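You operate a simulated robot arm through the tools that you are given. There is no shell and no other tool. Be economical: measure what you need, move in short steps, check, and stop when the job is done.

Carry out the task below with a simulated robot arm. There is one attempt and no reset: what you move stays moved.

Task
Raise the flag: click the green coupling into outlet 1 and set the regulator to 4 bar.
Fine: first move the white coupling from there to holder 4; set tap open.

It is judged by the outcome, as a careful person would: the job done as asked, and still so three seconds after it is handed in. It fails if anything else is knocked over, pushed out of place, dropped, spilled or broken.

Robot
A 7-joint arm with a two-finger gripper, on a carriage that runs on a rail from [-0.003, -2.223] to [0, 0.157] (x, y) and turns from -1.815 to 3.997 rad about z. Base frame: it is fixed where the carriage stands at the start and does not move with it; the origin is on the floor, on the carriage's upright axis, x ahead of it, y to its left, z up; the surface under the hand at the start is at about z = 0.8. Units: m, rad, N and s.
Its first joint turns from -2.601 to 2.601 rad. Places, roughly: bench vent tap [0.9, 0.3, 0.9]; black handle [0.6, 0.2, 0.9]; blue handle [0.6, 0.3, 0.9]; filter cap key [0.8, 0, 0.9]; full tap [0.9, 0.2, 0.9]; grey handle [0.6, 0.2, 0.9]; main tap [0.9, 0.1, 0.9]; number four holder [0.8, 0.4, 0.8]; regulator knob [0.9, 0.5, 0.9]; set gauge [1, 0.6, 1.1]; set tap [0.9, 0.4, 0.9]; yellow flag [1, 0.5, 1.1]. Payload 2.45 kg.
Tool frame: the origin (TCP) lies between the finger pads and is the grasp point; the fingertips stand 0.026 m ahead of it; z points along the fingers, y is the line along which they close. Largest opening 0.096 m; the body of the gripper starts 0.069 m behind the TCP.
Orientation is that of the tool frame in the base frame, as a unit quaternion [w, x, y, z]. With the fingers straight down and closing along the base's y, the tool's x points along the base's -x, its y along +y and its z along -z.

Tools
- The arm moves only by the tool arm_command. Its argument "series" is a list of rows, each a list of 6 numbers: the shift along the tool's x, y, z in m, then the turn, a rotation vector about the tool's x, y, z in degrees. In form: [[x, y, z, wx, wy, wz], ...]. A call has 1 to 12 rows; each row is the pose to reach, as a shift and turn from the pose commanded when the call began, along the tool's axes at that moment. "fingers" is the finger opening in m, from 0 to 0.096, set as the call begins (left out, the last holds). A row lasts 0.2 s, in which the tool goes at most 0.05 m and 0.15 rad; a call with a longer step from one row to the next is refused whole, and so is a gripper value outside its range. A pose out of reach is approached as far as the arm can. The call stops where the force on the tool passes 40 N (or 10 N more than at its start, if that is more) or the arm is blocked; 0.2 s more then pass. Each finger halts on what it meets, pressing with about 30 N; the grip force reading is that of the motor and also rises with nothing between the fingers. The clock runs only during rows and for 0.2 s after the last one: add rows that repeat a pose to give the fingers time. The reply holds the time, the measured pose of the TCP, the force on the tool along the base axes, the opening and the grip force, in the units named above and with some noise, with the torque about the TCP (base axes, N m) and any sound that the robot's microphone picked up.
- Cameras (640 x 400 px; columns grow to the right, rows downward): "scene" is now at [0.0417, 0.1852, 1.6895]; the picture's right is [0.18, -0.98, 0.00], its down [-0.56, -0.10, -0.82] and it looks along [0.81, 0.15, -0.57] (base axes); focal length 293 px, centre (320, 200). "wrist" rides on the gripper at [0.082, 0.003, -0.098] in the tool frame; the picture's right is [-0.04, 1.00, 0.00], its down [-0.73, -0.03, -0.68] and it looks along [-0.68, -0.03, 0.73] (tool axes); focal length 256 px, centre (320, 200). There is no depth. A picture from a camera that has moved, and an enlarged one, comes with that camera's place and axes in the base frame and with its lens.
- get_image(camera): a new picture of that camera. No time passes.
- slide_trunk(by): slides the trunk up (or, below 0, down) by that many m; the arm and the scene camera ride with it, the base frame stays. It gives what a move gives, with no picture.
- steer(legs): drives the robot by 1 to 6 legs, each [ahead, left, turn to the left] in m, m and rad, along the robot's own axes; the way and the turn of a leg run together, so that a leg with both is an arc; at most 1.5 m and 3.142 rad a leg. The arm and the cameras ride along, it lands a little off, and it stops where it bumps. It keeps to its track: a leg is cut to what the track allows. It gives what a move gives.
- pan_tilt(pan, tilt): turns the head with the scene camera to pan (to the left, within 2.705 rad either way) and tilt (down, from -0.506 to 1.204), counted from straight ahead of the robot. It gives what a move gives.
- inspect(camera, box): a new picture of the part [left, top, right, bottom] of that camera's present view, enlarged. No time passes.
- hand_in(): hands the job in; it is judged then, once.

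Work in short steps. Places have to be worked out from the pictures, the camera data and where the tool is seen: move nearer, look again, correct. Check each grasp and each placing, and mend what went wrong. You have 120 turns and 90 pictures in all, those below and enlarged ones among them. Open the gripper and draw the arm clear of the work before you hand the job in, unless the task says otherwise; then end with one line.

The tools are called after "Call:" as name(argument=value, ...) on one line, values as JSON. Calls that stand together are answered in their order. arm_command: Moves the arm, as the interface text tells. Its arguments: {"type":"object","properties":{"series":{"type":"array"},"fingers":{"type":"number"}},"required":["series"]} The other tools are called the same way: slide_trunk (by) slides the trunk up or down; steer (legs) drives the base; pan_tilt (pan, tilt) turns the head that bears the scene camera; get_image (camera) takes a picture; inspect (camera, box) takes an enlarged picture of a part of a camera's view; hand_in () hands the job in.

At the start:

```text
t: 0.0
tcp_pos: [0.7546, 0.5153, 1.2938]
ee_rot: [0.0, 0.0, 1.0, 0.0]
force: [-0.8, -0.2, -0.3]
moment: [0.01, 0.03, -0.01]
gripper_width: 0.0962
grasp_force: 0.1
trunk travel left (down, up): [-0.675, 0.035]
robot x, y, heading: [-0.0004, 0.0003, 0.004]
head pan, tilt: [0.183, 0.606]
```

scene: 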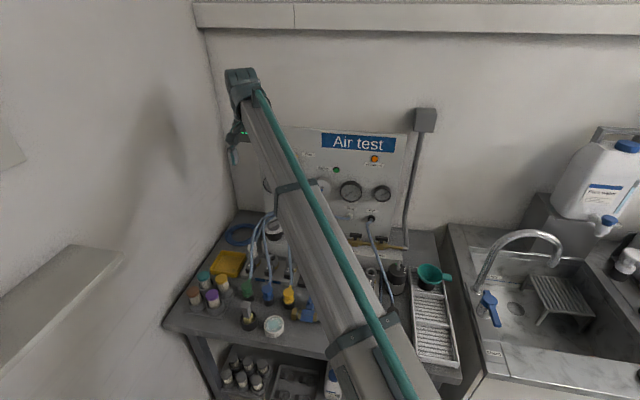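
wrist: 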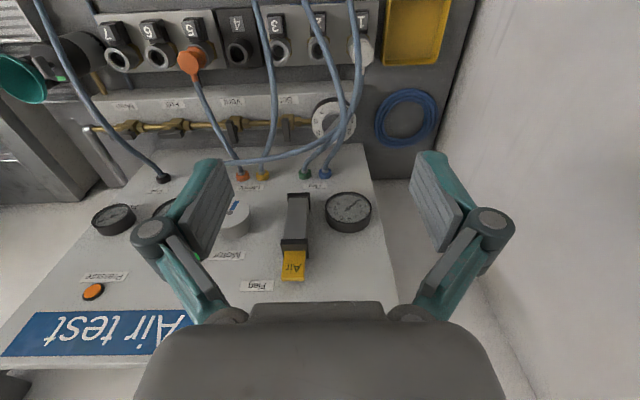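

I start with enlarged views of the wrist picture to read the labels and find the couplings.

Call:
inspect(camera="wrist", box=[60, 0, 260, 125])

Call:
inspect(camera="wrist", box=[220, 0, 400, 112])

Call:
inspect(camera="wrist", box=[200, 80, 400, 205])

Call:
inspect(camera="scene", box=[180, 210, 340, 350])

```text
3.20 times, centred on (160, 62) of wrist
camera zoom: at [0.6741, 0.519, 1.3934], right [0.04, 1.0, 0.0], down [0.73, -0.03, 0.68], along [0.68, -0.03, -0.73], focal length 819 px, centre (832, 640)
```

zoom: 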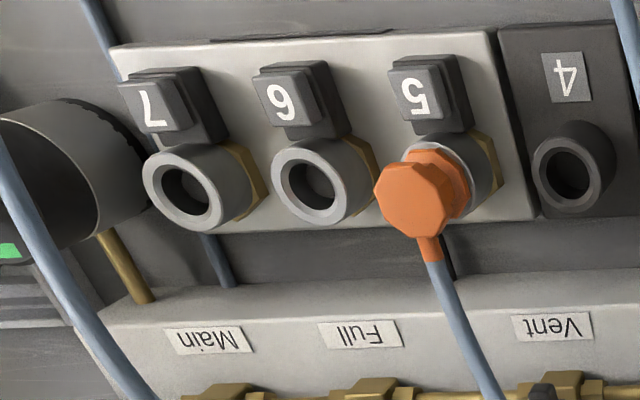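

```text
3.56 times, centred on (310, 56) of wrist
camera zoom: at [0.6741, 0.519, 1.3934], right [0.04, 1.0, 0.0], down [0.73, -0.03, 0.68], along [0.68, -0.03, -0.73], focal length 910 px, centre (356, 712)
```

zoom: 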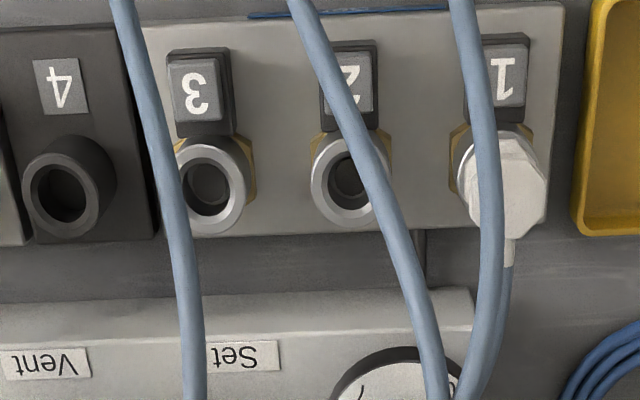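

```text
3.20 times, centred on (300, 142) of wrist
camera zoom: at [0.6741, 0.519, 1.3934], right [0.04, 1.0, 0.0], down [0.73, -0.03, 0.68], along [0.68, -0.03, -0.73], focal length 819 px, centre (384, 384)
```

zoom: 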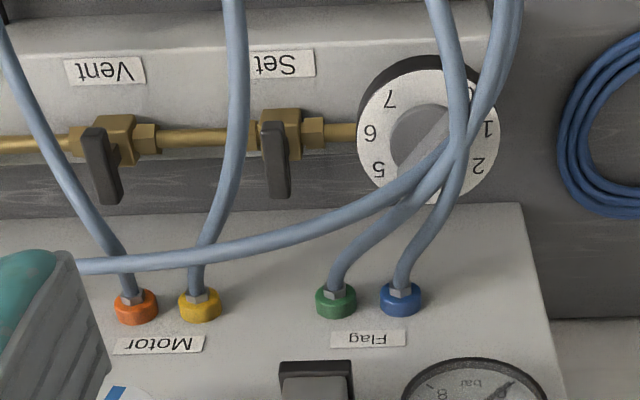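

```text
2.86 times, centred on (260, 280) of scene
camera zoom: at [0.0417, 0.1852, 1.6895], right [0.18, -0.98, 0.0], down [-0.56, -0.1, -0.82], along [0.81, 0.15, -0.57], focal length 838 px, centre (491, -29)
```

zoom: 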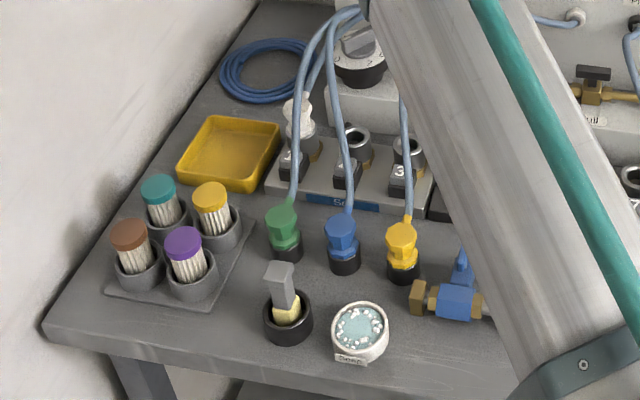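

The green coupling sits in a bench holder near the front; white is in outlet 1. I draw the tool back toward the robot to look at the front row.

Call:
arm_command(series=[[0.05, 0, 0, 0, 0, 0], [0.1, 0, 0, 0, 0, 0], [0.15, 0, 0, 0, 0, 0], [0.2, 0, 0, 0, 0, 0], [0.24, -0.03, 0, 0, 0, 0]])

Call:
get_image(camera="wrist")

Call:
get_image(camera="scene")

```text
t: 1.2
tcp_pos: [0.5191, 0.4879, 1.2811]
ee_rot: [0.005, 0.0, 1.0, 0.004]
force: [0.4, -1.1, 0.2]
moment: [0.02, -0.01, 0.02]
gripper_width: 0.0959
grasp_force: 0.1
out of reach, approached as far as the arm can: row 5
trunk travel left (down, up): [-0.675, 0.035]
robot x, y, heading: [-0.0, -0.001, 0.006]
head pan, tilt: [0.183, 0.606]
```

```text
83 pictures are left
camera wrist: at [0.4373, 0.4904, 1.3792], right [0.04, 1.0, 0.01], down [0.73, -0.04, 0.69], along [0.68, -0.02, -0.73], focal length 256 px, centre (320, 200)
```

wrist: 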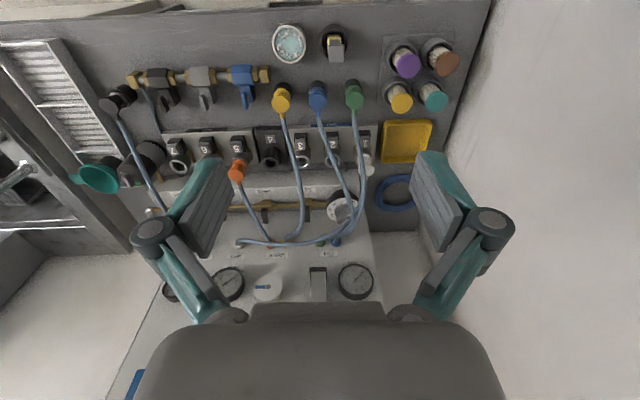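

```text
82 pictures are left
camera scene: at [0.0415, 0.1846, 1.6896], right [0.18, -0.98, 0.0], down [-0.56, -0.1, -0.82], along [0.81, 0.15, -0.57], focal length 293 px, centre (320, 200)
```

scene: 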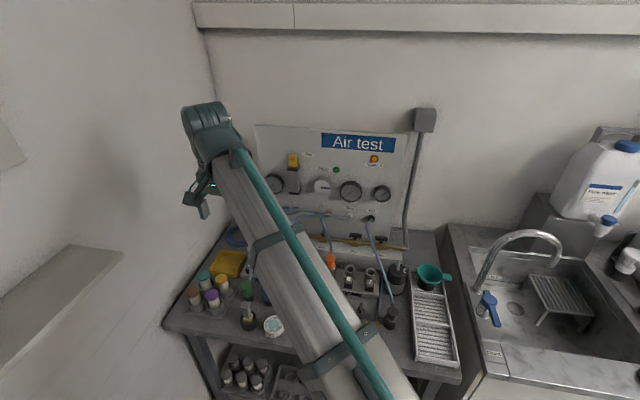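

Green is at about (0.63, 0.556); white at about (0.795, 0.59). I look closer at the outlets to learn how they release.

Call:
inspect(camera="wrist", box=[250, 70, 400, 220])

Call:
inspect(camera="scene", box=[320, 230, 440, 330])

Call:
inspect(camera="scene", box=[250, 120, 410, 240])

```text
2.67 times, centred on (325, 145) of wrist
camera zoom: at [0.4373, 0.4904, 1.3792], right [0.04, 1.0, 0.01], down [0.73, -0.04, 0.69], along [0.68, -0.02, -0.73], focal length 683 px, centre (307, 347)
```

zoom: 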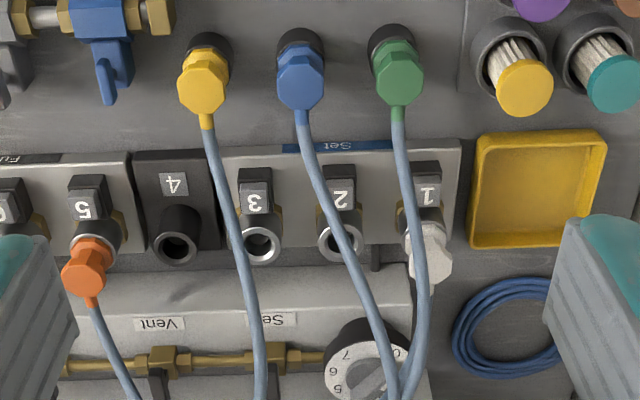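

```text
4.00 times, centred on (380, 280) of scene
camera zoom: at [0.0415, 0.1846, 1.6896], right [0.18, -0.98, 0.0], down [-0.56, -0.1, -0.82], along [0.81, 0.15, -0.57], focal length 1174 px, centre (80, -120)
```

zoom: 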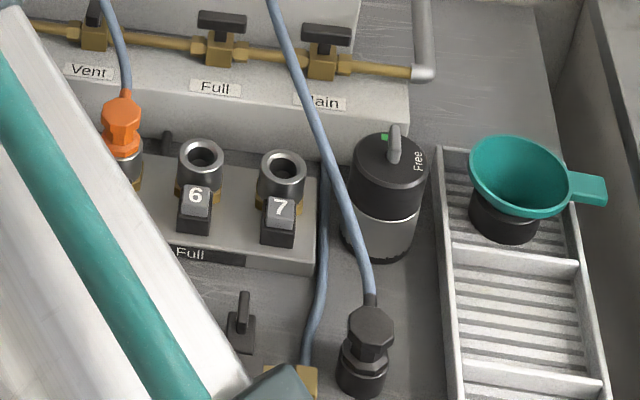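

```text
3.33 times, centred on (330, 180) of scene
camera zoom: at [0.0415, 0.1846, 1.6896], right [0.18, -0.98, 0.0], down [-0.56, -0.1, -0.82], along [0.81, 0.15, -0.57], focal length 978 px, centre (287, 267)
```

zoom: 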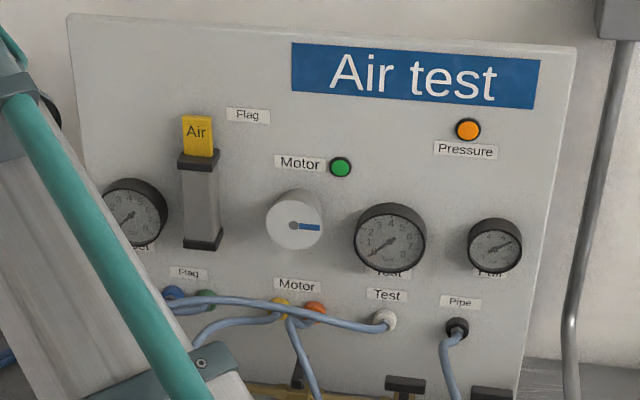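

Inspect renders real detail, so I zoom in from here on outlets 1–2 and the gauges/set tap.

Call:
inspect(camera="wrist", box=[320, 120, 384, 184])

Call:
inspect(camera="wrist", box=[330, 70, 380, 120])

Call:
inspect(camera="wrist", box=[240, 180, 380, 300])

```text
6.25 times, centred on (352, 152) of wrist
camera zoom: at [0.4373, 0.4904, 1.3792], right [0.04, 1.0, 0.01], down [0.73, -0.04, 0.69], along [0.68, -0.02, -0.73], focal length 1600 px, centre (120, 500)
```

zoom: 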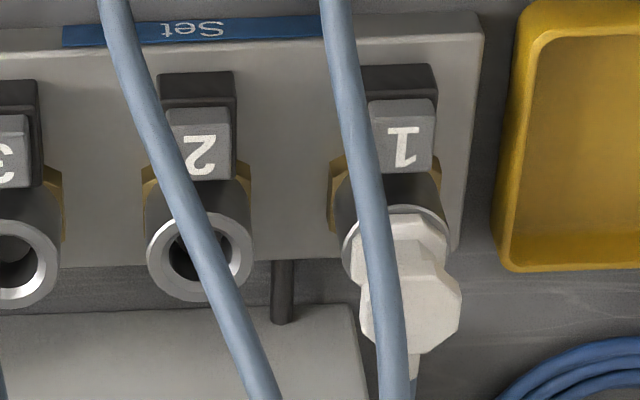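

```text
8.00 times, centred on (355, 95) of wrist
camera zoom: at [0.4373, 0.4904, 1.3792], right [0.04, 1.0, 0.01], down [0.73, -0.04, 0.69], along [0.68, -0.02, -0.73], focal length 2048 px, centre (40, 1040)
```

zoom: 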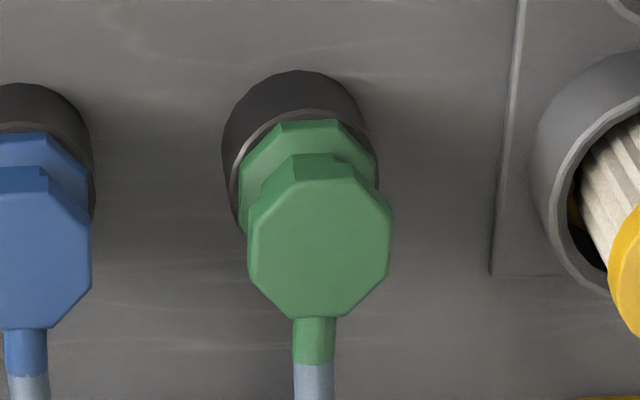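

```text
3.33 times, centred on (310, 240) of wrist
camera zoom: at [0.4373, 0.4904, 1.3792], right [0.04, 1.0, 0.01], down [0.73, -0.04, 0.69], along [0.68, -0.02, -0.73], focal length 853 px, centre (353, 67)
```

zoom: 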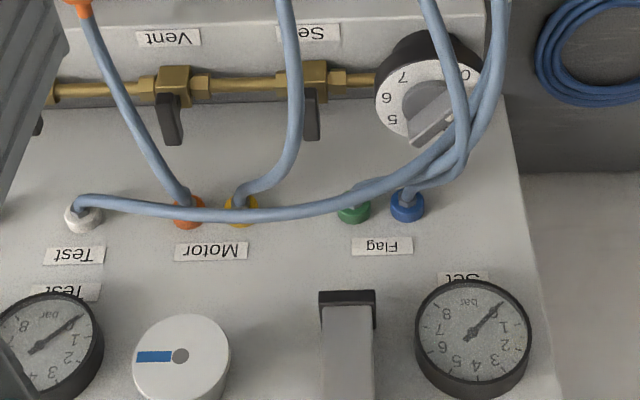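

Set gauge reads 0 and the set tap looks closed. I swing the arm to the right, high up, to give the scene camera a free look at the hoses.

Call:
arm_command(series=[[-0.02, -0.04, 0, 0, 0, 0], [-0.04, -0.08, 0, 0, 0, 0], [-0.06, -0.12, 0, 0, 0, 0], [-0.08, -0.16, 0, 0, 0, 0], [-0.1, -0.2, 0, 0, 0, 0], [-0.1, -0.25, 0, 0, 0, 0], [-0.1, -0.3, 0, 0, 0, 0], [-0.1, -0.35, 0, 0, 0, 0], [-0.1, -0.4, 0, 0, 0, 0], [-0.1, -0.45, 0, 0, 0, 0], [-0.1, -0.5, 0, 0, 0, 0], [-0.1, -0.55, 0, 0, 0, 0]])

Call:
get_image(camera="scene")

```text
t: 3.8
tcp_pos: [0.6345, -0.0622, 1.2476]
ee_rot: [0.013, -0.001, 1.0, -0.001]
force: [0.0, 0.1, -0.2]
moment: [0.01, 0.0, -0.01]
gripper_width: 0.0959
grasp_force: 0.0
out of reach, approached as far as the arm can: row 1, 2, 3, 4, 5, 6, 7, 8, 9, 10, 11, 12
trunk travel left (down, up): [-0.675, 0.035]
robot x, y, heading: [-0.001, 0.0002, -0.0]
head pan, tilt: [0.183, 0.606]
```

```text
75 pictures are left
camera scene: at [0.041, 0.1844, 1.6896], right [0.18, -0.98, 0.0], down [-0.56, -0.1, -0.82], along [0.81, 0.15, -0.57], focal length 293 px, centre (320, 200)
```

scene: 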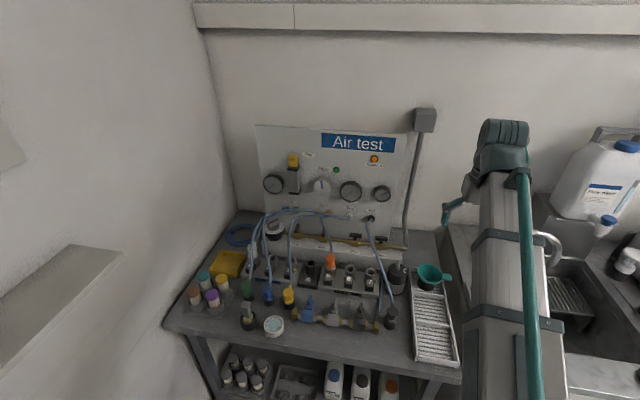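

The view is clear now; I zoom in on the hoses and on the regulator and taps.

Call:
inspect(camera="scene", box=[220, 200, 360, 310])

Call:
inspect(camera="scene", box=[235, 205, 305, 265])

```text
3.64 times, centred on (290, 255) of scene
camera zoom: at [0.041, 0.1844, 1.6896], right [0.18, -0.98, 0.0], down [-0.56, -0.1, -0.82], along [0.81, 0.15, -0.57], focal length 1067 px, centre (429, 0)
```

zoom: 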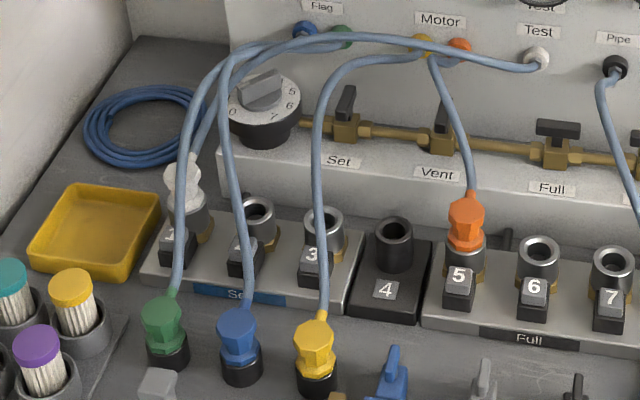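

```text
6.67 times, centred on (270, 235) of scene
camera zoom: at [0.041, 0.1844, 1.6896], right [0.18, -0.98, 0.0], down [-0.56, -0.1, -0.82], along [0.81, 0.15, -0.57], focal length 1956 px, centre (653, -33)
```

zoom: 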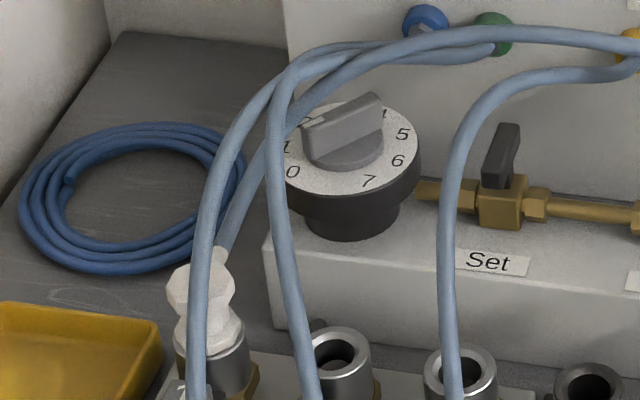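

The couplings have a waist and the hoses arc over toward the panel. Outlet 1 is at about 0.99 m from the axis, so I slide the carriage 0.15 m left to be well within reach.

Call:
steer(legs=[[0, 0.15, 0]])

```text
t: 5.2
tcp_pos: [0.6352, 0.0849, 1.2479]
ee_rot: [0.014, 0.0, 1.0, -0.002]
force: [-0.5, 0.3, 0.7]
moment: [-0.02, 0.04, -0.01]
gripper_width: 0.0959
grasp_force: 0.1
trunk travel left (down, up): [-0.675, 0.035]
robot x, y, heading: [0.0004, 0.1462, -0.001]
head pan, tilt: [0.183, 0.606]
```

Now I close the fingers and move high across to above the button of outlet 1.

Call:
arm_command(series=[[-0.008, 0.048, 0, 0, 0, 0], [-0.016, 0.096, 0, 0, 0, 0], [-0.024, 0.144, 0, 0, 0, 0], [-0.032, 0.192, 0, 0, 0, 0], [-0.04, 0.24, 0, 0, 0, 0], [-0.048, 0.288, 0, 0, 0, 0], [-0.056, 0.336, 0, 0, 0, 0], [-0.064, 0.384, 0, 0, 0, 0], [-0.072, 0.432, 0, 0, 0, 0], [-0.08, 0.48, 0, 0, 0, 0], [-0.085, 0.505, 0, 0, 0, 0], [-0.085, 0.505, 0.03, 0, 0, 0]], fingers=0)

Call:
get_image(camera="wrist")

```text
t: 7.8
tcp_pos: [0.7229, 0.5885, 1.2176]
ee_rot: [0.013, 0.0, 1.0, -0.001]
force: [-0.2, -0.5, 0.9]
moment: [-0.01, -0.01, 0.0]
gripper_width: 0.0003
grasp_force: 28.4
trunk travel left (down, up): [-0.675, 0.035]
robot x, y, heading: [0.0021, 0.1479, 0.003]
head pan, tilt: [0.183, 0.606]
```

```text
72 pictures are left
camera wrist: at [0.6393, 0.593, 1.3142], right [0.04, 1.0, 0.0], down [0.71, -0.03, 0.7], along [0.7, -0.03, -0.72], focal length 256 px, centre (320, 200)
```

wrist: 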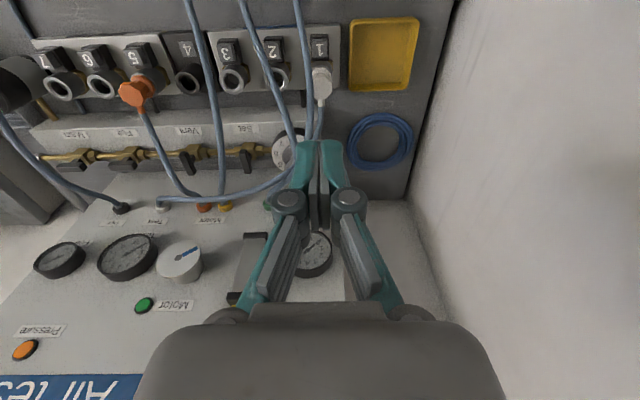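

Key "1" is at about (0.755, 0.589, 0.84), and a green hose passes on its right at y≈0.567. I turn the tool 90° about its axis so the palm is narrow in y, to be leaned left, clear of the hose.

Call:
arm_command(series=[[0, 0, 0, 0, 0, 8.2], [0, 0, 0, 0, 0, 16.4], [0, 0, 0, 0, 0, 24.6], [0, 0, 0, 0, 0, 32.8], [0, 0, 0, 0, 0, 41], [0, 0, 0, 0, 0, 49.2], [0, 0, 0, 0, 0, 57.4], [0, 0, 0, 0, 0, 65.6], [0, 0, 0, 0, 0, 73.8], [0, 0, 0, 0, 0, 82], [0, 0, 0, 0, 0, 90]])

```text
t: 10.2
tcp_pos: [0.7224, 0.5898, 1.2175]
ee_rot: [0.01, 0.708, 0.706, 0.008]
force: [-1.0, -0.4, -0.5]
moment: [0.01, 0.0, -0.04]
gripper_width: 0.0
grasp_force: 28.4
trunk travel left (down, up): [-0.675, 0.035]
robot x, y, heading: [-0.0038, 0.1448, -0.001]
head pan, tilt: [0.183, 0.606]
```

Now lean the tool 38° left while descending to about z = 0.97 on the left side of the target.

Call:
arm_command(series=[[0.01, 0.006, 0.04, 0, -7.6, 0], [0.02, 0.012, 0.08, 0, -15.2, 0], [0.03, 0.018, 0.12, 0, -22.8, 0], [0.035, 0.024, 0.16, 0, -30.4, 0], [0.04, 0.03, 0.2, 0, -38, 0], [0.04, 0.03, 0.245, 0, -38, 0]])

Call:
get_image(camera="wrist")

Call:
inspect(camera="scene", box=[200, 180, 340, 300])

```text
t: 11.6
tcp_pos: [0.7599, 0.6279, 0.9714]
ee_rot: [0.241, 0.671, 0.665, -0.222]
force: [0.3, -0.2, -0.2]
moment: [-0.01, 0.0, 0.01]
gripper_width: 0.0
grasp_force: 28.6
trunk travel left (down, up): [-0.675, 0.035]
robot x, y, heading: [0.0035, 0.1478, 0.001]
head pan, tilt: [0.183, 0.606]
```

```text
71 pictures are left
camera wrist: at [0.7647, 0.7541, 0.9985], right [1.0, -0.03, 0.05], down [-0.06, -0.16, 0.99], along [-0.02, -0.99, -0.16], focal length 256 px, centre (320, 200)
```

wrist: 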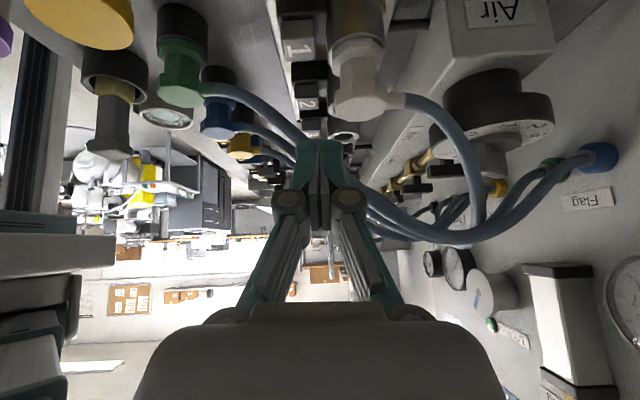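

```text
3.33 times, centred on (270, 240) of scene
camera zoom: at [0.0423, 0.3316, 1.6895], right [0.18, -0.98, 0.0], down [-0.56, -0.1, -0.82], along [0.81, 0.15, -0.57], focal length 978 px, centre (487, 67)
```

zoom: 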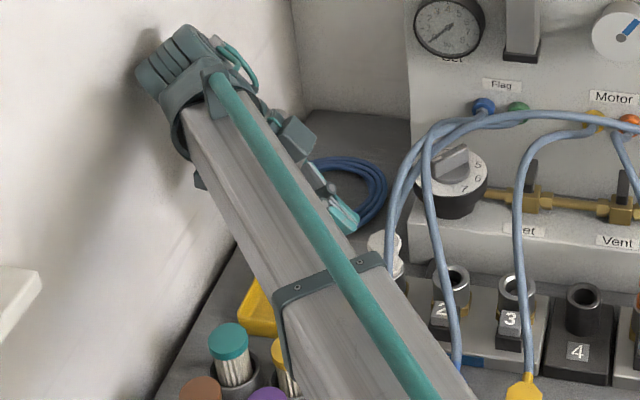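

The wrist view shows the hoses leave the couplings sideways toward +x, and key "1" lies just below and right of the fingertips. I move to hover right above the key.

Call:
arm_command(series=[[0.01, -0.0053, 0.03, 0, 0, 0], [0.02, -0.0107, 0.0605, 0, 0, 0], [0.02, -0.0107, 0.0605, 0, 0, 0]])

Call:
get_image(camera="wrist")

Call:
get_image(camera="scene")

```text
t: 12.4
tcp_pos: [0.7489, 0.6062, 0.9122]
ee_rot: [0.24, 0.671, 0.665, -0.222]
force: [-0.3, -0.5, -0.4]
moment: [0.02, 0.0, 0.01]
gripper_width: 0.0001
grasp_force: 28.9
trunk travel left (down, up): [-0.675, 0.035]
robot x, y, heading: [0.0036, 0.1478, -0.0]
head pan, tilt: [0.183, 0.606]
```

```text
69 pictures are left
camera wrist: at [0.7548, 0.7306, 0.9394], right [1.0, -0.03, 0.05], down [-0.06, -0.16, 0.99], along [-0.02, -0.99, -0.16], focal length 256 px, centre (320, 200)
```

wrist: 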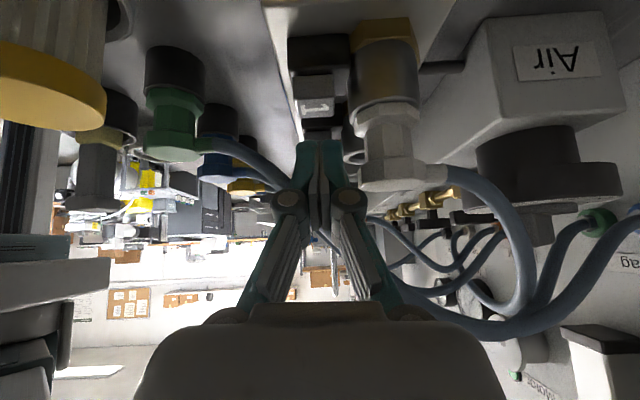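

```text
68 pictures are left
camera scene: at [0.0419, 0.3315, 1.6895], right [0.18, -0.98, 0.0], down [-0.56, -0.1, -0.82], along [0.81, 0.15, -0.57], focal length 293 px, centre (320, 200)
```

scene: 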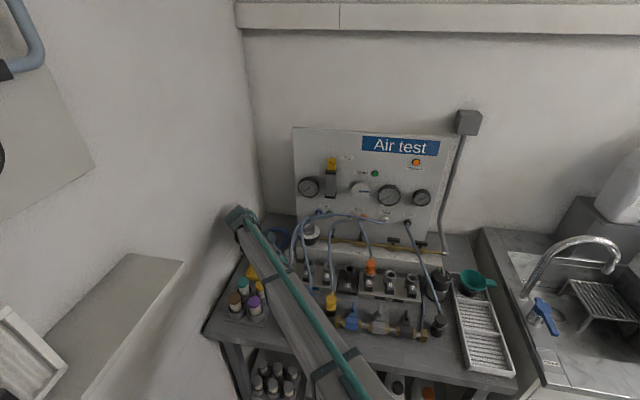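

The side view gives: key top ≈ 0.865, rim ≈ 0.866, white's waist 0.88–0.897, top octagon up to 0.913 at x = 0.791. I press the key straight down in small steps; the force stop guards it.

Call:
arm_command(series=[[0.0062, 0, 0.0079, 0, 0, 0], [0.0124, 0, 0.0157, 0, 0, 0], [0.0167, 0, 0.0212, 0, 0, 0], [0.0198, 0, 0.0251, 0, 0, 0], [0.0223, 0, 0.0283, 0, 0, 0], [0.0248, 0, 0.0314, 0, 0, 0]])

Call:
get_image(camera="wrist")

```text
t: 13.8
tcp_pos: [0.7508, 0.607, 0.8762]
ee_rot: [0.241, 0.672, 0.665, -0.221]
force: [3.3, 5.4, 19.5]
moment: [-0.06, -0.08, 0.05]
gripper_width: 0.0059
grasp_force: 28.6
trunk travel left (down, up): [-0.675, 0.035]
robot x, y, heading: [0.0025, 0.148, -0.003]
head pan, tilt: [0.183, 0.606]
```

```text
67 pictures are left
camera wrist: at [0.7539, 0.7329, 0.9041], right [1.0, -0.03, 0.05], down [-0.06, -0.16, 0.99], along [-0.02, -0.99, -0.16], focal length 256 px, centre (320, 200)
```

wrist: 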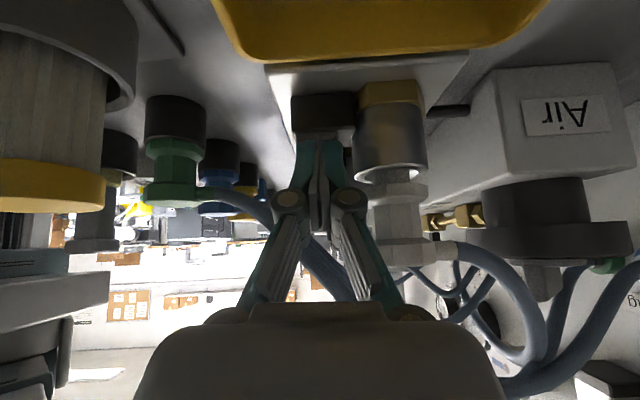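

About 20 N on the key; white may have popped up. Zoom in to check.

Call:
inspect(camera="wrist", box=[270, 70, 450, 270])

```text
2.00 times, centred on (360, 170) of wrist
camera zoom: at [0.7539, 0.7329, 0.9041], right [1.0, -0.03, 0.05], down [-0.06, -0.16, 0.99], along [-0.02, -0.99, -0.16], focal length 512 px, centre (240, 260)
```

zoom: 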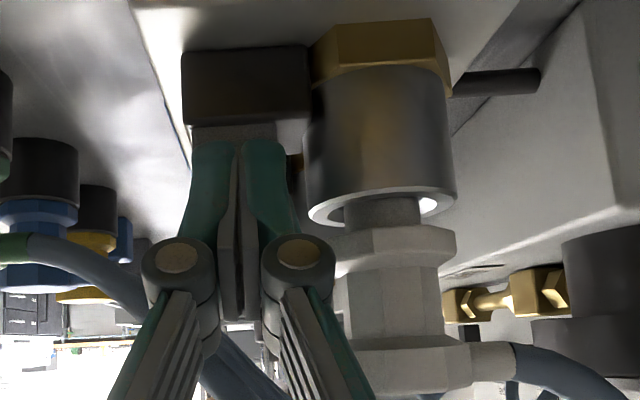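

White has popped up about 1 cm: pressing the key releases it. Its hose stem points to +x and the green hose runs just at its right, so I'll grasp its flange/waist with a strong lean (50°) from the left-front, closing along an axis 30° off x. First lift off the key and reorient.

Call:
arm_command(series=[[-0.0075, 0.0, -0.026, 0, 0, 0], [-0.015, 0.0, -0.052, 0, 0, 0], [-0.015, 0.0, -0.052, -4.9, -2.75, -5.65], [-0.015, 0.0, -0.052, -9.85, -5.5, -11.3], [-0.015, 0.0, -0.052, -14.8, -8.25, -16.95], [-0.015, 0.0, -0.052, -19.7, -11.0, -22.6], [-0.0106, 0.0184, -0.0521, -19.7, -11.0, -22.6]])

Call:
get_image(camera="wrist")

Call:
inspect(camera="scene", box=[200, 180, 360, 330])

```text
t: 15.4
tcp_pos: [0.7691, 0.63, 0.9196]
ee_rot: [0.365, 0.454, 0.785, -0.21]
force: [0.7, 0.6, 0.2]
moment: [-0.04, 0.0, 0.02]
gripper_width: 0.0
grasp_force: 28.5
trunk travel left (down, up): [-0.675, 0.035]
robot x, y, heading: [-0.0049, 0.1468, -0.001]
head pan, tilt: [0.183, 0.606]
```

```text
65 pictures are left
camera wrist: at [0.7098, 0.7435, 0.9221], right [0.88, 0.48, 0.03], down [-0.05, 0.03, 1.0], along [0.47, -0.88, 0.05], focal length 256 px, centre (320, 200)
```

wrist: 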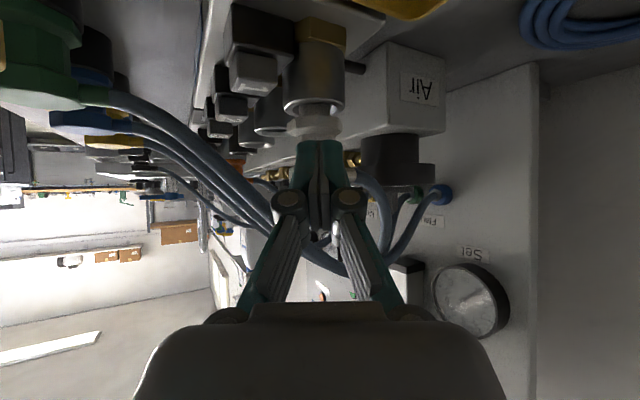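

```text
2.67 times, centred on (280, 255) of scene
camera zoom: at [0.0422, 0.3317, 1.6895], right [0.18, -0.98, 0.0], down [-0.56, -0.1, -0.82], along [0.81, 0.15, -0.57], focal length 782 px, centre (427, 53)
```

zoom: 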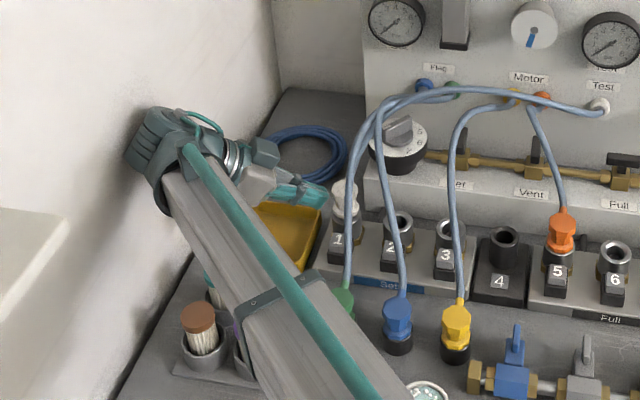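

Fingers line up with white's body. Open to 56 mm and slide in along the tool axis by 56 mm.

Call:
arm_command(series=[[0, 0, 0, 0, 0, 0], [0, 0, 0, 0, 0, 0], [0, 0, 0.01, 0, 0, 0], [-0.001, 0, 0.025, 0, 0, 0], [-0.002, 0, 0.04, 0, 0, 0], [-0.002, 0, 0.056, 0, 0, 0]], fingers=0.056)

Call:
get_image(camera="wrist")

```text
t: 16.8
tcp_pos: [0.7917, 0.5935, 0.8871]
ee_rot: [0.365, 0.455, 0.785, -0.211]
force: [-0.2, 0.6, -0.5]
moment: [0.01, -0.02, 0.01]
gripper_width: 0.056
grasp_force: 0.1
trunk travel left (down, up): [-0.675, 0.035]
robot x, y, heading: [0.0015, 0.1452, 0.001]
head pan, tilt: [0.183, 0.606]
```

```text
63 pictures are left
camera wrist: at [0.732, 0.706, 0.8888], right [0.88, 0.48, 0.03], down [-0.05, 0.02, 1.0], along [0.47, -0.88, 0.04], focal length 256 px, centre (320, 200)
```

wrist: 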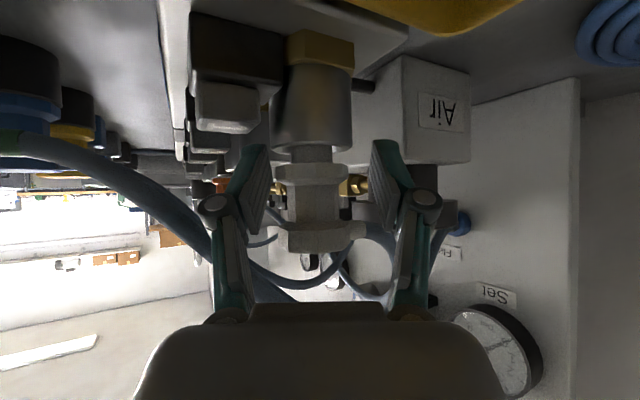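

White is centred between the pads. Close.

Call:
arm_command(series=[[0, 0, 0, 0, 0, 0], [0, 0, 0, 0, 0, 0], [0, 0, 0, 0, 0, 0]], fingers=0)

Call:
get_image(camera="wrist")

```text
t: 17.6
tcp_pos: [0.7879, 0.5923, 0.8872]
ee_rot: [0.364, 0.454, 0.785, -0.212]
force: [-25.0, -8.7, -3.6]
moment: [0.03, 0.16, 0.11]
gripper_width: 0.0406
grasp_force: 44.7
trunk travel left (down, up): [-0.675, 0.035]
robot x, y, heading: [-0.0014, 0.1482, 0.0]
head pan, tilt: [0.183, 0.606]
```

```text
62 pictures are left
camera wrist: at [0.7291, 0.7051, 0.8894], right [0.88, 0.47, 0.03], down [-0.05, 0.03, 1.0], along [0.47, -0.88, 0.04], focal length 256 px, centre (320, 200)
```

wrist: 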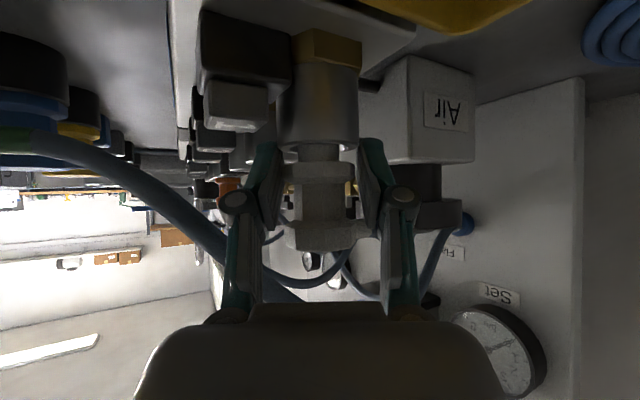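

Grasp closed at 41 mm with a sideways reaction of 25 N; check contact in zoom.

Call:
inspect(camera="wrist", box=[220, 120, 420, 320])

```text
2.00 times, centred on (320, 220) of wrist
camera zoom: at [0.7291, 0.7051, 0.8894], right [0.88, 0.47, 0.03], down [-0.05, 0.03, 1.0], along [0.47, -0.88, 0.04], focal length 512 px, centre (320, 160)
```

zoom: 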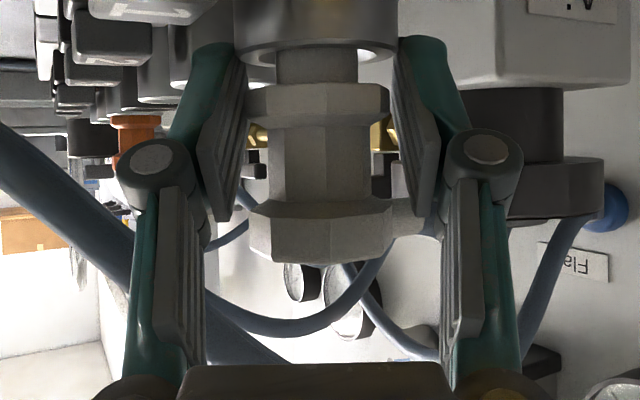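

The right finger is catching the hose stem. I reopen, yaw the hand 20° more (closing axis 50°), and close again.

Call:
arm_command(series=[[0, 0, 0, 0, 0, 0], [0, 0, 0, 0, 0, 0], [0, 0, 0, -5.1, 0, -4.3], [0, 0, 0, -10.2, 0, -8.6], [0, 0, 0, -15.3, 0, -12.9], [0, 0, 0, -15.3, 0, -12.9]], fingers=0.056)

Call:
arm_command(series=[[0, 0, 0, 0, 0, 0], [0, 0, 0, 0, 0, 0], [0, 0, 0, 0, 0, 0]], fingers=0)

Call:
inspect(camera="wrist", box=[200, 80, 440, 320])

```text
t: 19.0
tcp_pos: [0.7897, 0.5935, 0.8855]
ee_rot: [0.396, 0.311, 0.852, -0.144]
force: [0.3, -1.0, 0.8]
moment: [-0.03, 0.0, 0.01]
gripper_width: 0.0559
grasp_force: 0.0
trunk travel left (down, up): [-0.675, 0.035]
robot x, y, heading: [0.0024, 0.1443, -0.004]
head pan, tilt: [0.183, 0.606]
```

```text
t: 19.8
tcp_pos: [0.7869, 0.5903, 0.8872]
ee_rot: [0.394, 0.313, 0.852, -0.147]
force: [-27.5, -16.7, -4.9]
moment: [-0.2, 0.33, -0.06]
gripper_width: 0.0388
grasp_force: 45.4
trunk travel left (down, up): [-0.675, 0.035]
robot x, y, heading: [0.0004, 0.1483, -0.001]
head pan, tilt: [0.183, 0.606]
```

```text
1.67 times, centred on (320, 200) of wrist
camera zoom: at [0.6927, 0.6759, 0.889], right [0.67, 0.74, 0.03], down [-0.05, 0.01, 1.0], along [0.74, -0.67, 0.04], focal length 427 px, centre (320, 200)
```

zoom: 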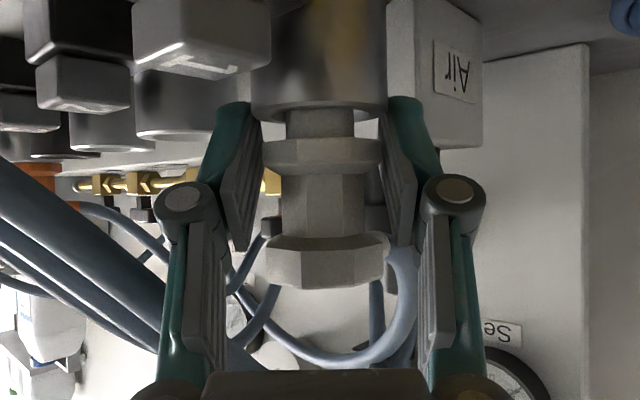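

The fingertips were clamping the socket rim, not the plug (39 mm = rim width). I reopen, rise 11 mm, shift 4 mm toward the plug axis and close again.

Call:
arm_command(series=[[0, 0, 0, 0, 0, 0], [0, 0, 0, 0, 0, 0], [-0.0042, -0.002, -0.0035, 0, 0, 0], [-0.0084, -0.004, -0.0071, 0, 0, 0], [-0.0084, -0.004, -0.0071, 0, 0, 0]], fingers=0.056)

Call:
arm_command(series=[[0, 0, 0, 0, 0, 0], [0, 0, 0, 0, 0, 0], [0, 0, 0, 0, 0, 0]], fingers=0)

Call:
inspect(camera="wrist", box=[200, 80, 440, 320])

```text
t: 21.0
tcp_pos: [0.7875, 0.5907, 0.8995]
ee_rot: [0.396, 0.311, 0.852, -0.144]
force: [0.2, 0.4, -0.3]
moment: [0.02, -0.01, -0.01]
gripper_width: 0.0559
grasp_force: 0.0
trunk travel left (down, up): [-0.675, 0.035]
robot x, y, heading: [-0.0006, 0.1475, 0.001]
head pan, tilt: [0.183, 0.606]
```

```text
t: 21.8
tcp_pos: [0.7872, 0.5898, 0.8978]
ee_rot: [0.395, 0.311, 0.852, -0.144]
force: [0.2, 0.1, 0.0]
moment: [0.01, -0.05, 0.0]
gripper_width: 0.0345
grasp_force: 29.9
trunk travel left (down, up): [-0.675, 0.035]
robot x, y, heading: [0.001, 0.1479, -0.004]
head pan, tilt: [0.183, 0.606]
```

```text
1.67 times, centred on (320, 200) of wrist
camera zoom: at [0.6928, 0.6757, 0.8999], right [0.66, 0.75, 0.03], down [-0.05, 0.01, 1.0], along [0.75, -0.66, 0.04], focal length 427 px, centre (320, 200)
```

zoom: 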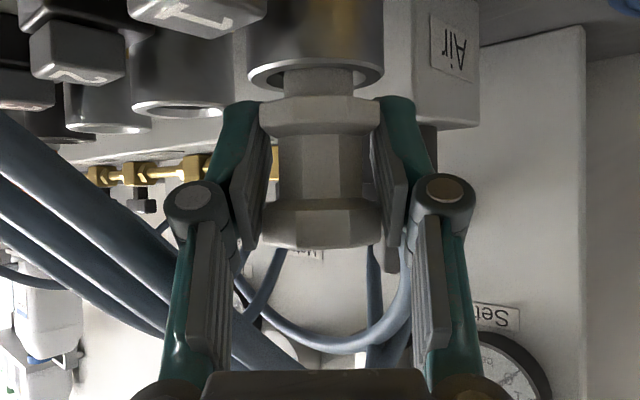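

Firm grip at 34.5 mm on the plug, no side force. Lift 3 cm straight up and check.

Call:
arm_command(series=[[-0.0076, 0, -0.0064, 0, 0, 0], [-0.0153, 0, -0.0129, 0, 0, 0], [-0.023, 0, -0.0193, 0, 0, 0]])

Call:
get_image(camera="wrist")

```text
t: 22.6
tcp_pos: [0.787, 0.5898, 0.9288]
ee_rot: [0.395, 0.311, 0.852, -0.144]
force: [-0.1, -1.1, -0.6]
moment: [-0.02, -0.02, -0.01]
gripper_width: 0.0345
grasp_force: 30.5
trunk travel left (down, up): [-0.675, 0.035]
robot x, y, heading: [0.0014, 0.1491, -0.001]
head pan, tilt: [0.183, 0.606]
```

```text
58 pictures are left
camera wrist: at [0.6929, 0.6752, 0.9304], right [0.66, 0.75, 0.03], down [-0.05, 0.01, 1.0], along [0.75, -0.66, 0.04], focal length 256 px, centre (320, 200)
```

wrist: 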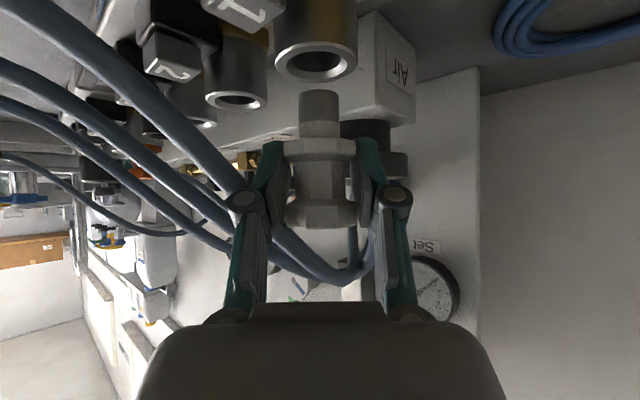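

White is out cleanly. Raise to ~1.12 and carry it over to holder 4 at about (0.794, 0.363).

Call:
arm_command(series=[[-0.0367, 0, -0.031, 0, 0, 0], [-0.0734, 0, -0.062, 0, 0, 0], [-0.11, 0, -0.093, 0, 0, 0], [-0.1467, 0, -0.1238, 0, 0, 0], [-0.1656, -0.0347, -0.1015, 0, 0, 0], [-0.1845, -0.0694, -0.0792, 0, 0, 0], [-0.2034, -0.1041, -0.0569, 0, 0, 0], [-0.2223, -0.1388, -0.0346, 0, 0, 0], [-0.2436, -0.1707, -0.0091, 0, 0, 0]])

Call:
get_image(camera="wrist")

Call:
inspect(camera="scene", box=[240, 180, 440, 320])

```text
t: 24.6
tcp_pos: [0.7926, 0.359, 1.1209]
ee_rot: [0.395, 0.31, 0.853, -0.144]
force: [0.4, 0.3, -0.8]
moment: [0.0, 0.0, -0.02]
gripper_width: 0.0342
grasp_force: 30.5
trunk travel left (down, up): [-0.675, 0.035]
robot x, y, heading: [0.0006, 0.1467, 0.002]
head pan, tilt: [0.183, 0.606]
```

```text
57 pictures are left
camera wrist: at [0.6977, 0.4442, 1.1226], right [0.66, 0.75, 0.03], down [-0.05, 0.01, 1.0], along [0.75, -0.66, 0.04], focal length 256 px, centre (320, 200)
```

wrist: 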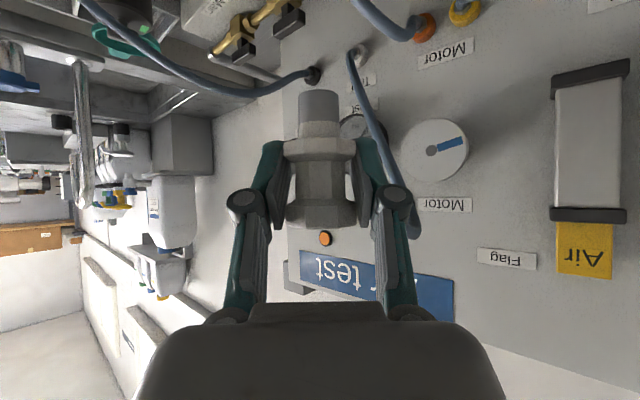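

```text
2.86 times, centred on (340, 250) of scene
camera zoom: at [0.0421, 0.3308, 1.6896], right [0.18, -0.98, 0.0], down [-0.56, -0.1, -0.82], along [0.81, 0.15, -0.57], focal length 838 px, centre (263, 57)
```

zoom: 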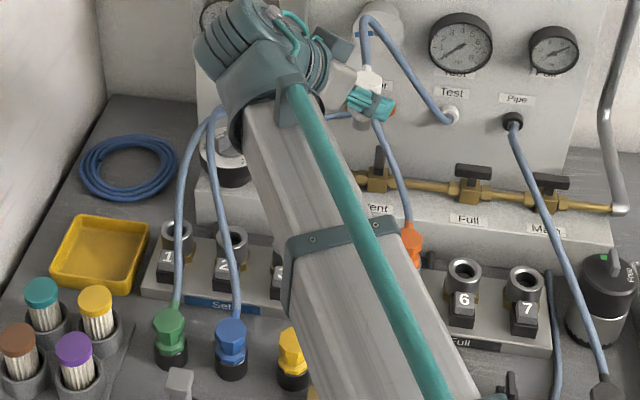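

Descend to just above the holder.

Call:
arm_command(series=[[0.0246, 0.0006, 0.0208, 0, 0, 0], [0.0492, 0.0012, 0.0415, 0, 0, 0], [0.0738, 0.0018, 0.0623, 0, 0, 0], [0.0984, 0.0024, 0.083, 0, 0, 0], [0.124, 0.004, 0.1025, 0, 0, 0]])

Call:
get_image(camera="wrist")

```text
t: 25.8
tcp_pos: [0.7933, 0.3657, 0.957]
ee_rot: [0.396, 0.311, 0.852, -0.144]
force: [-0.3, 0.0, -0.9]
moment: [0.01, -0.02, -0.01]
gripper_width: 0.0342
grasp_force: 30.3
trunk travel left (down, up): [-0.675, 0.035]
robot x, y, heading: [0.0008, 0.1442, -0.001]
head pan, tilt: [0.183, 0.606]
```

```text
55 pictures are left
camera wrist: at [0.699, 0.4505, 0.9584], right [0.66, 0.75, 0.03], down [-0.05, 0.01, 1.0], along [0.75, -0.66, 0.04], focal length 256 px, centre (320, 200)
```

wrist: 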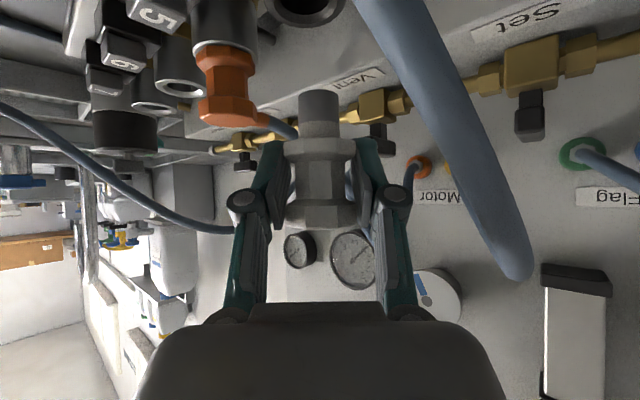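

The holder rim appears just at the top edge; descend 3 cm more to compare plug and rim.

Call:
arm_command(series=[[0.0115, 0, 0.0097, 0, 0, 0], [0.023, 0, 0.0194, 0, 0, 0]])

Call:
inspect(camera="wrist", box=[200, 0, 440, 240])

```text
t: 26.4
tcp_pos: [0.7933, 0.3656, 0.9265]
ee_rot: [0.396, 0.311, 0.852, -0.145]
force: [-0.6, -0.7, -1.5]
moment: [0.03, 0.0, 0.05]
gripper_width: 0.0344
grasp_force: 30.2
trunk travel left (down, up): [-0.675, 0.035]
robot x, y, heading: [-0.0002, 0.1484, -0.005]
head pan, tilt: [0.183, 0.606]
```

```text
1.67 times, centred on (320, 120) of wrist
camera zoom: at [0.699, 0.4504, 0.9281], right [0.66, 0.75, 0.03], down [-0.05, 0.01, 1.0], along [0.75, -0.66, 0.04], focal length 427 px, centre (320, 333)
```

zoom: 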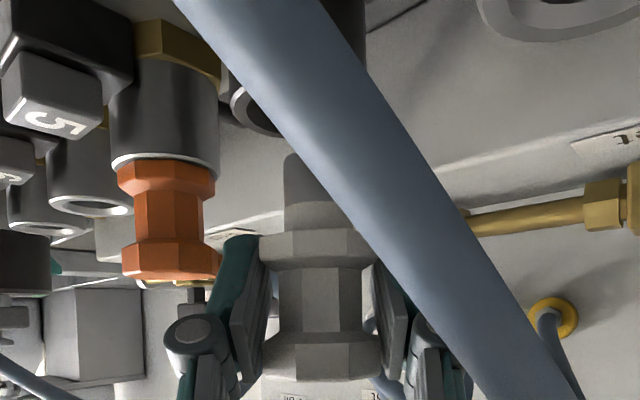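

The yellow hose hides the hole here. I go back up 1.6 cm where both plug and rim are visible, already applying a ~5 mm correction to the right.

Call:
arm_command(series=[[-0.0141, -0.005, -0.008, 0, 0, 0], [-0.0141, -0.005, -0.008, 0, 0, 0]])

Call:
inspect(camera="wrist", box=[240, 0, 400, 160])

```text
t: 27.0
tcp_pos: [0.7914, 0.3597, 0.9431]
ee_rot: [0.395, 0.311, 0.852, -0.144]
force: [-0.4, -0.5, 0.0]
moment: [0.0, 0.01, -0.01]
gripper_width: 0.0342
grasp_force: 30.2
trunk travel left (down, up): [-0.675, 0.035]
robot x, y, heading: [-0.0009, 0.1485, -0.0]
head pan, tilt: [0.183, 0.606]
```

```text
2.50 times, centred on (320, 80) of wrist
camera zoom: at [0.6976, 0.4456, 0.9451], right [0.66, 0.75, 0.03], down [-0.05, 0.01, 1.0], along [0.75, -0.66, 0.04], focal length 640 px, centre (320, 500)
```

zoom: 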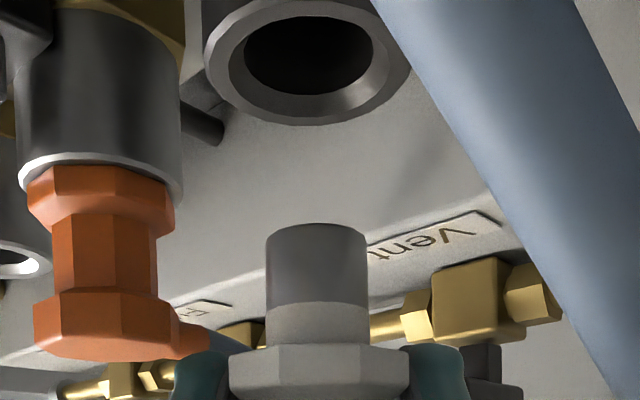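

The rim has a wide chamfer and the plug is within ~2 mm. Apply small correction and lower into the holder with force watch.

Call:
arm_command(series=[[-0.001, -0.0015, 0.0011, 0, 0, 0], [0.0143, -0.0015, 0.014, 0, 0, 0], [0.0257, -0.0015, 0.0237, 0, 0, 0], [0.0334, -0.0015, 0.0301, 0, 0, 0], [0.0387, -0.0015, 0.0346, 0, 0, 0], [0.0425, -0.0015, 0.0379, 0, 0, 0]])

Call:
inspect(camera="wrist", box=[220, 50, 420, 250])

```text
t: 28.4
tcp_pos: [0.7929, 0.3581, 0.8897]
ee_rot: [0.398, 0.311, 0.851, -0.143]
force: [1.2, 3.5, 32.8]
moment: [0.12, -0.52, -0.07]
gripper_width: 0.0336
grasp_force: 29.8
trunk travel left (down, up): [-0.675, 0.035]
robot x, y, heading: [0.0046, 0.147, -0.001]
head pan, tilt: [0.183, 0.606]
```

```text
2.00 times, centred on (320, 150) of wrist
camera zoom: at [0.698, 0.4435, 0.8914], right [0.66, 0.75, 0.03], down [-0.06, 0.01, 1.0], along [0.75, -0.66, 0.05], focal length 512 px, centre (320, 300)
```

zoom: 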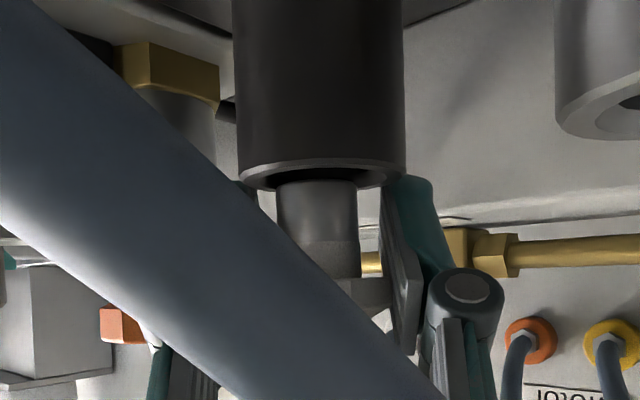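

The plug is sitting on the rim rather than in the hole, and it slid up in the grip about 2 cm. Raise 3 cm and look.

Call:
arm_command(series=[[-0.0115, 0, -0.0097, 0, 0, 0], [-0.023, 0, -0.0194, 0, 0, 0], [-0.0345, 0, -0.029, 0, 0, 0]])

Call:
get_image(camera="wrist")

```text
t: 29.2
tcp_pos: [0.7933, 0.3607, 0.9315]
ee_rot: [0.395, 0.312, 0.852, -0.145]
force: [0.1, 0.1, -1.2]
moment: [-0.01, 0.05, 0.0]
gripper_width: 0.0331
grasp_force: 30.1
trunk travel left (down, up): [-0.675, 0.035]
robot x, y, heading: [-0.0012, 0.1462, -0.001]
head pan, tilt: [0.183, 0.606]
```

```text
51 pictures are left
camera wrist: at [0.6991, 0.4444, 0.9331], right [0.66, 0.75, 0.03], down [-0.05, 0.01, 1.0], along [0.75, -0.66, 0.04], focal length 256 px, centre (320, 200)
```

wrist: 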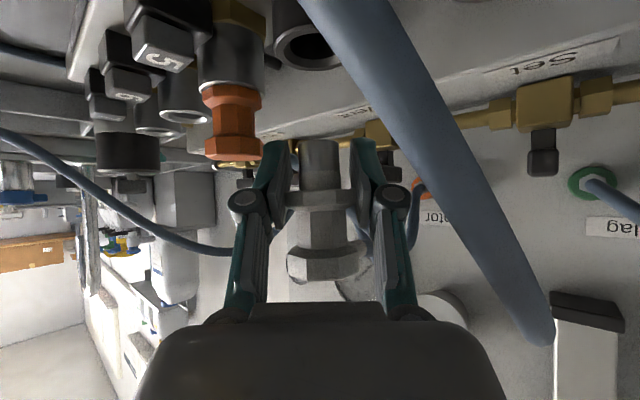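

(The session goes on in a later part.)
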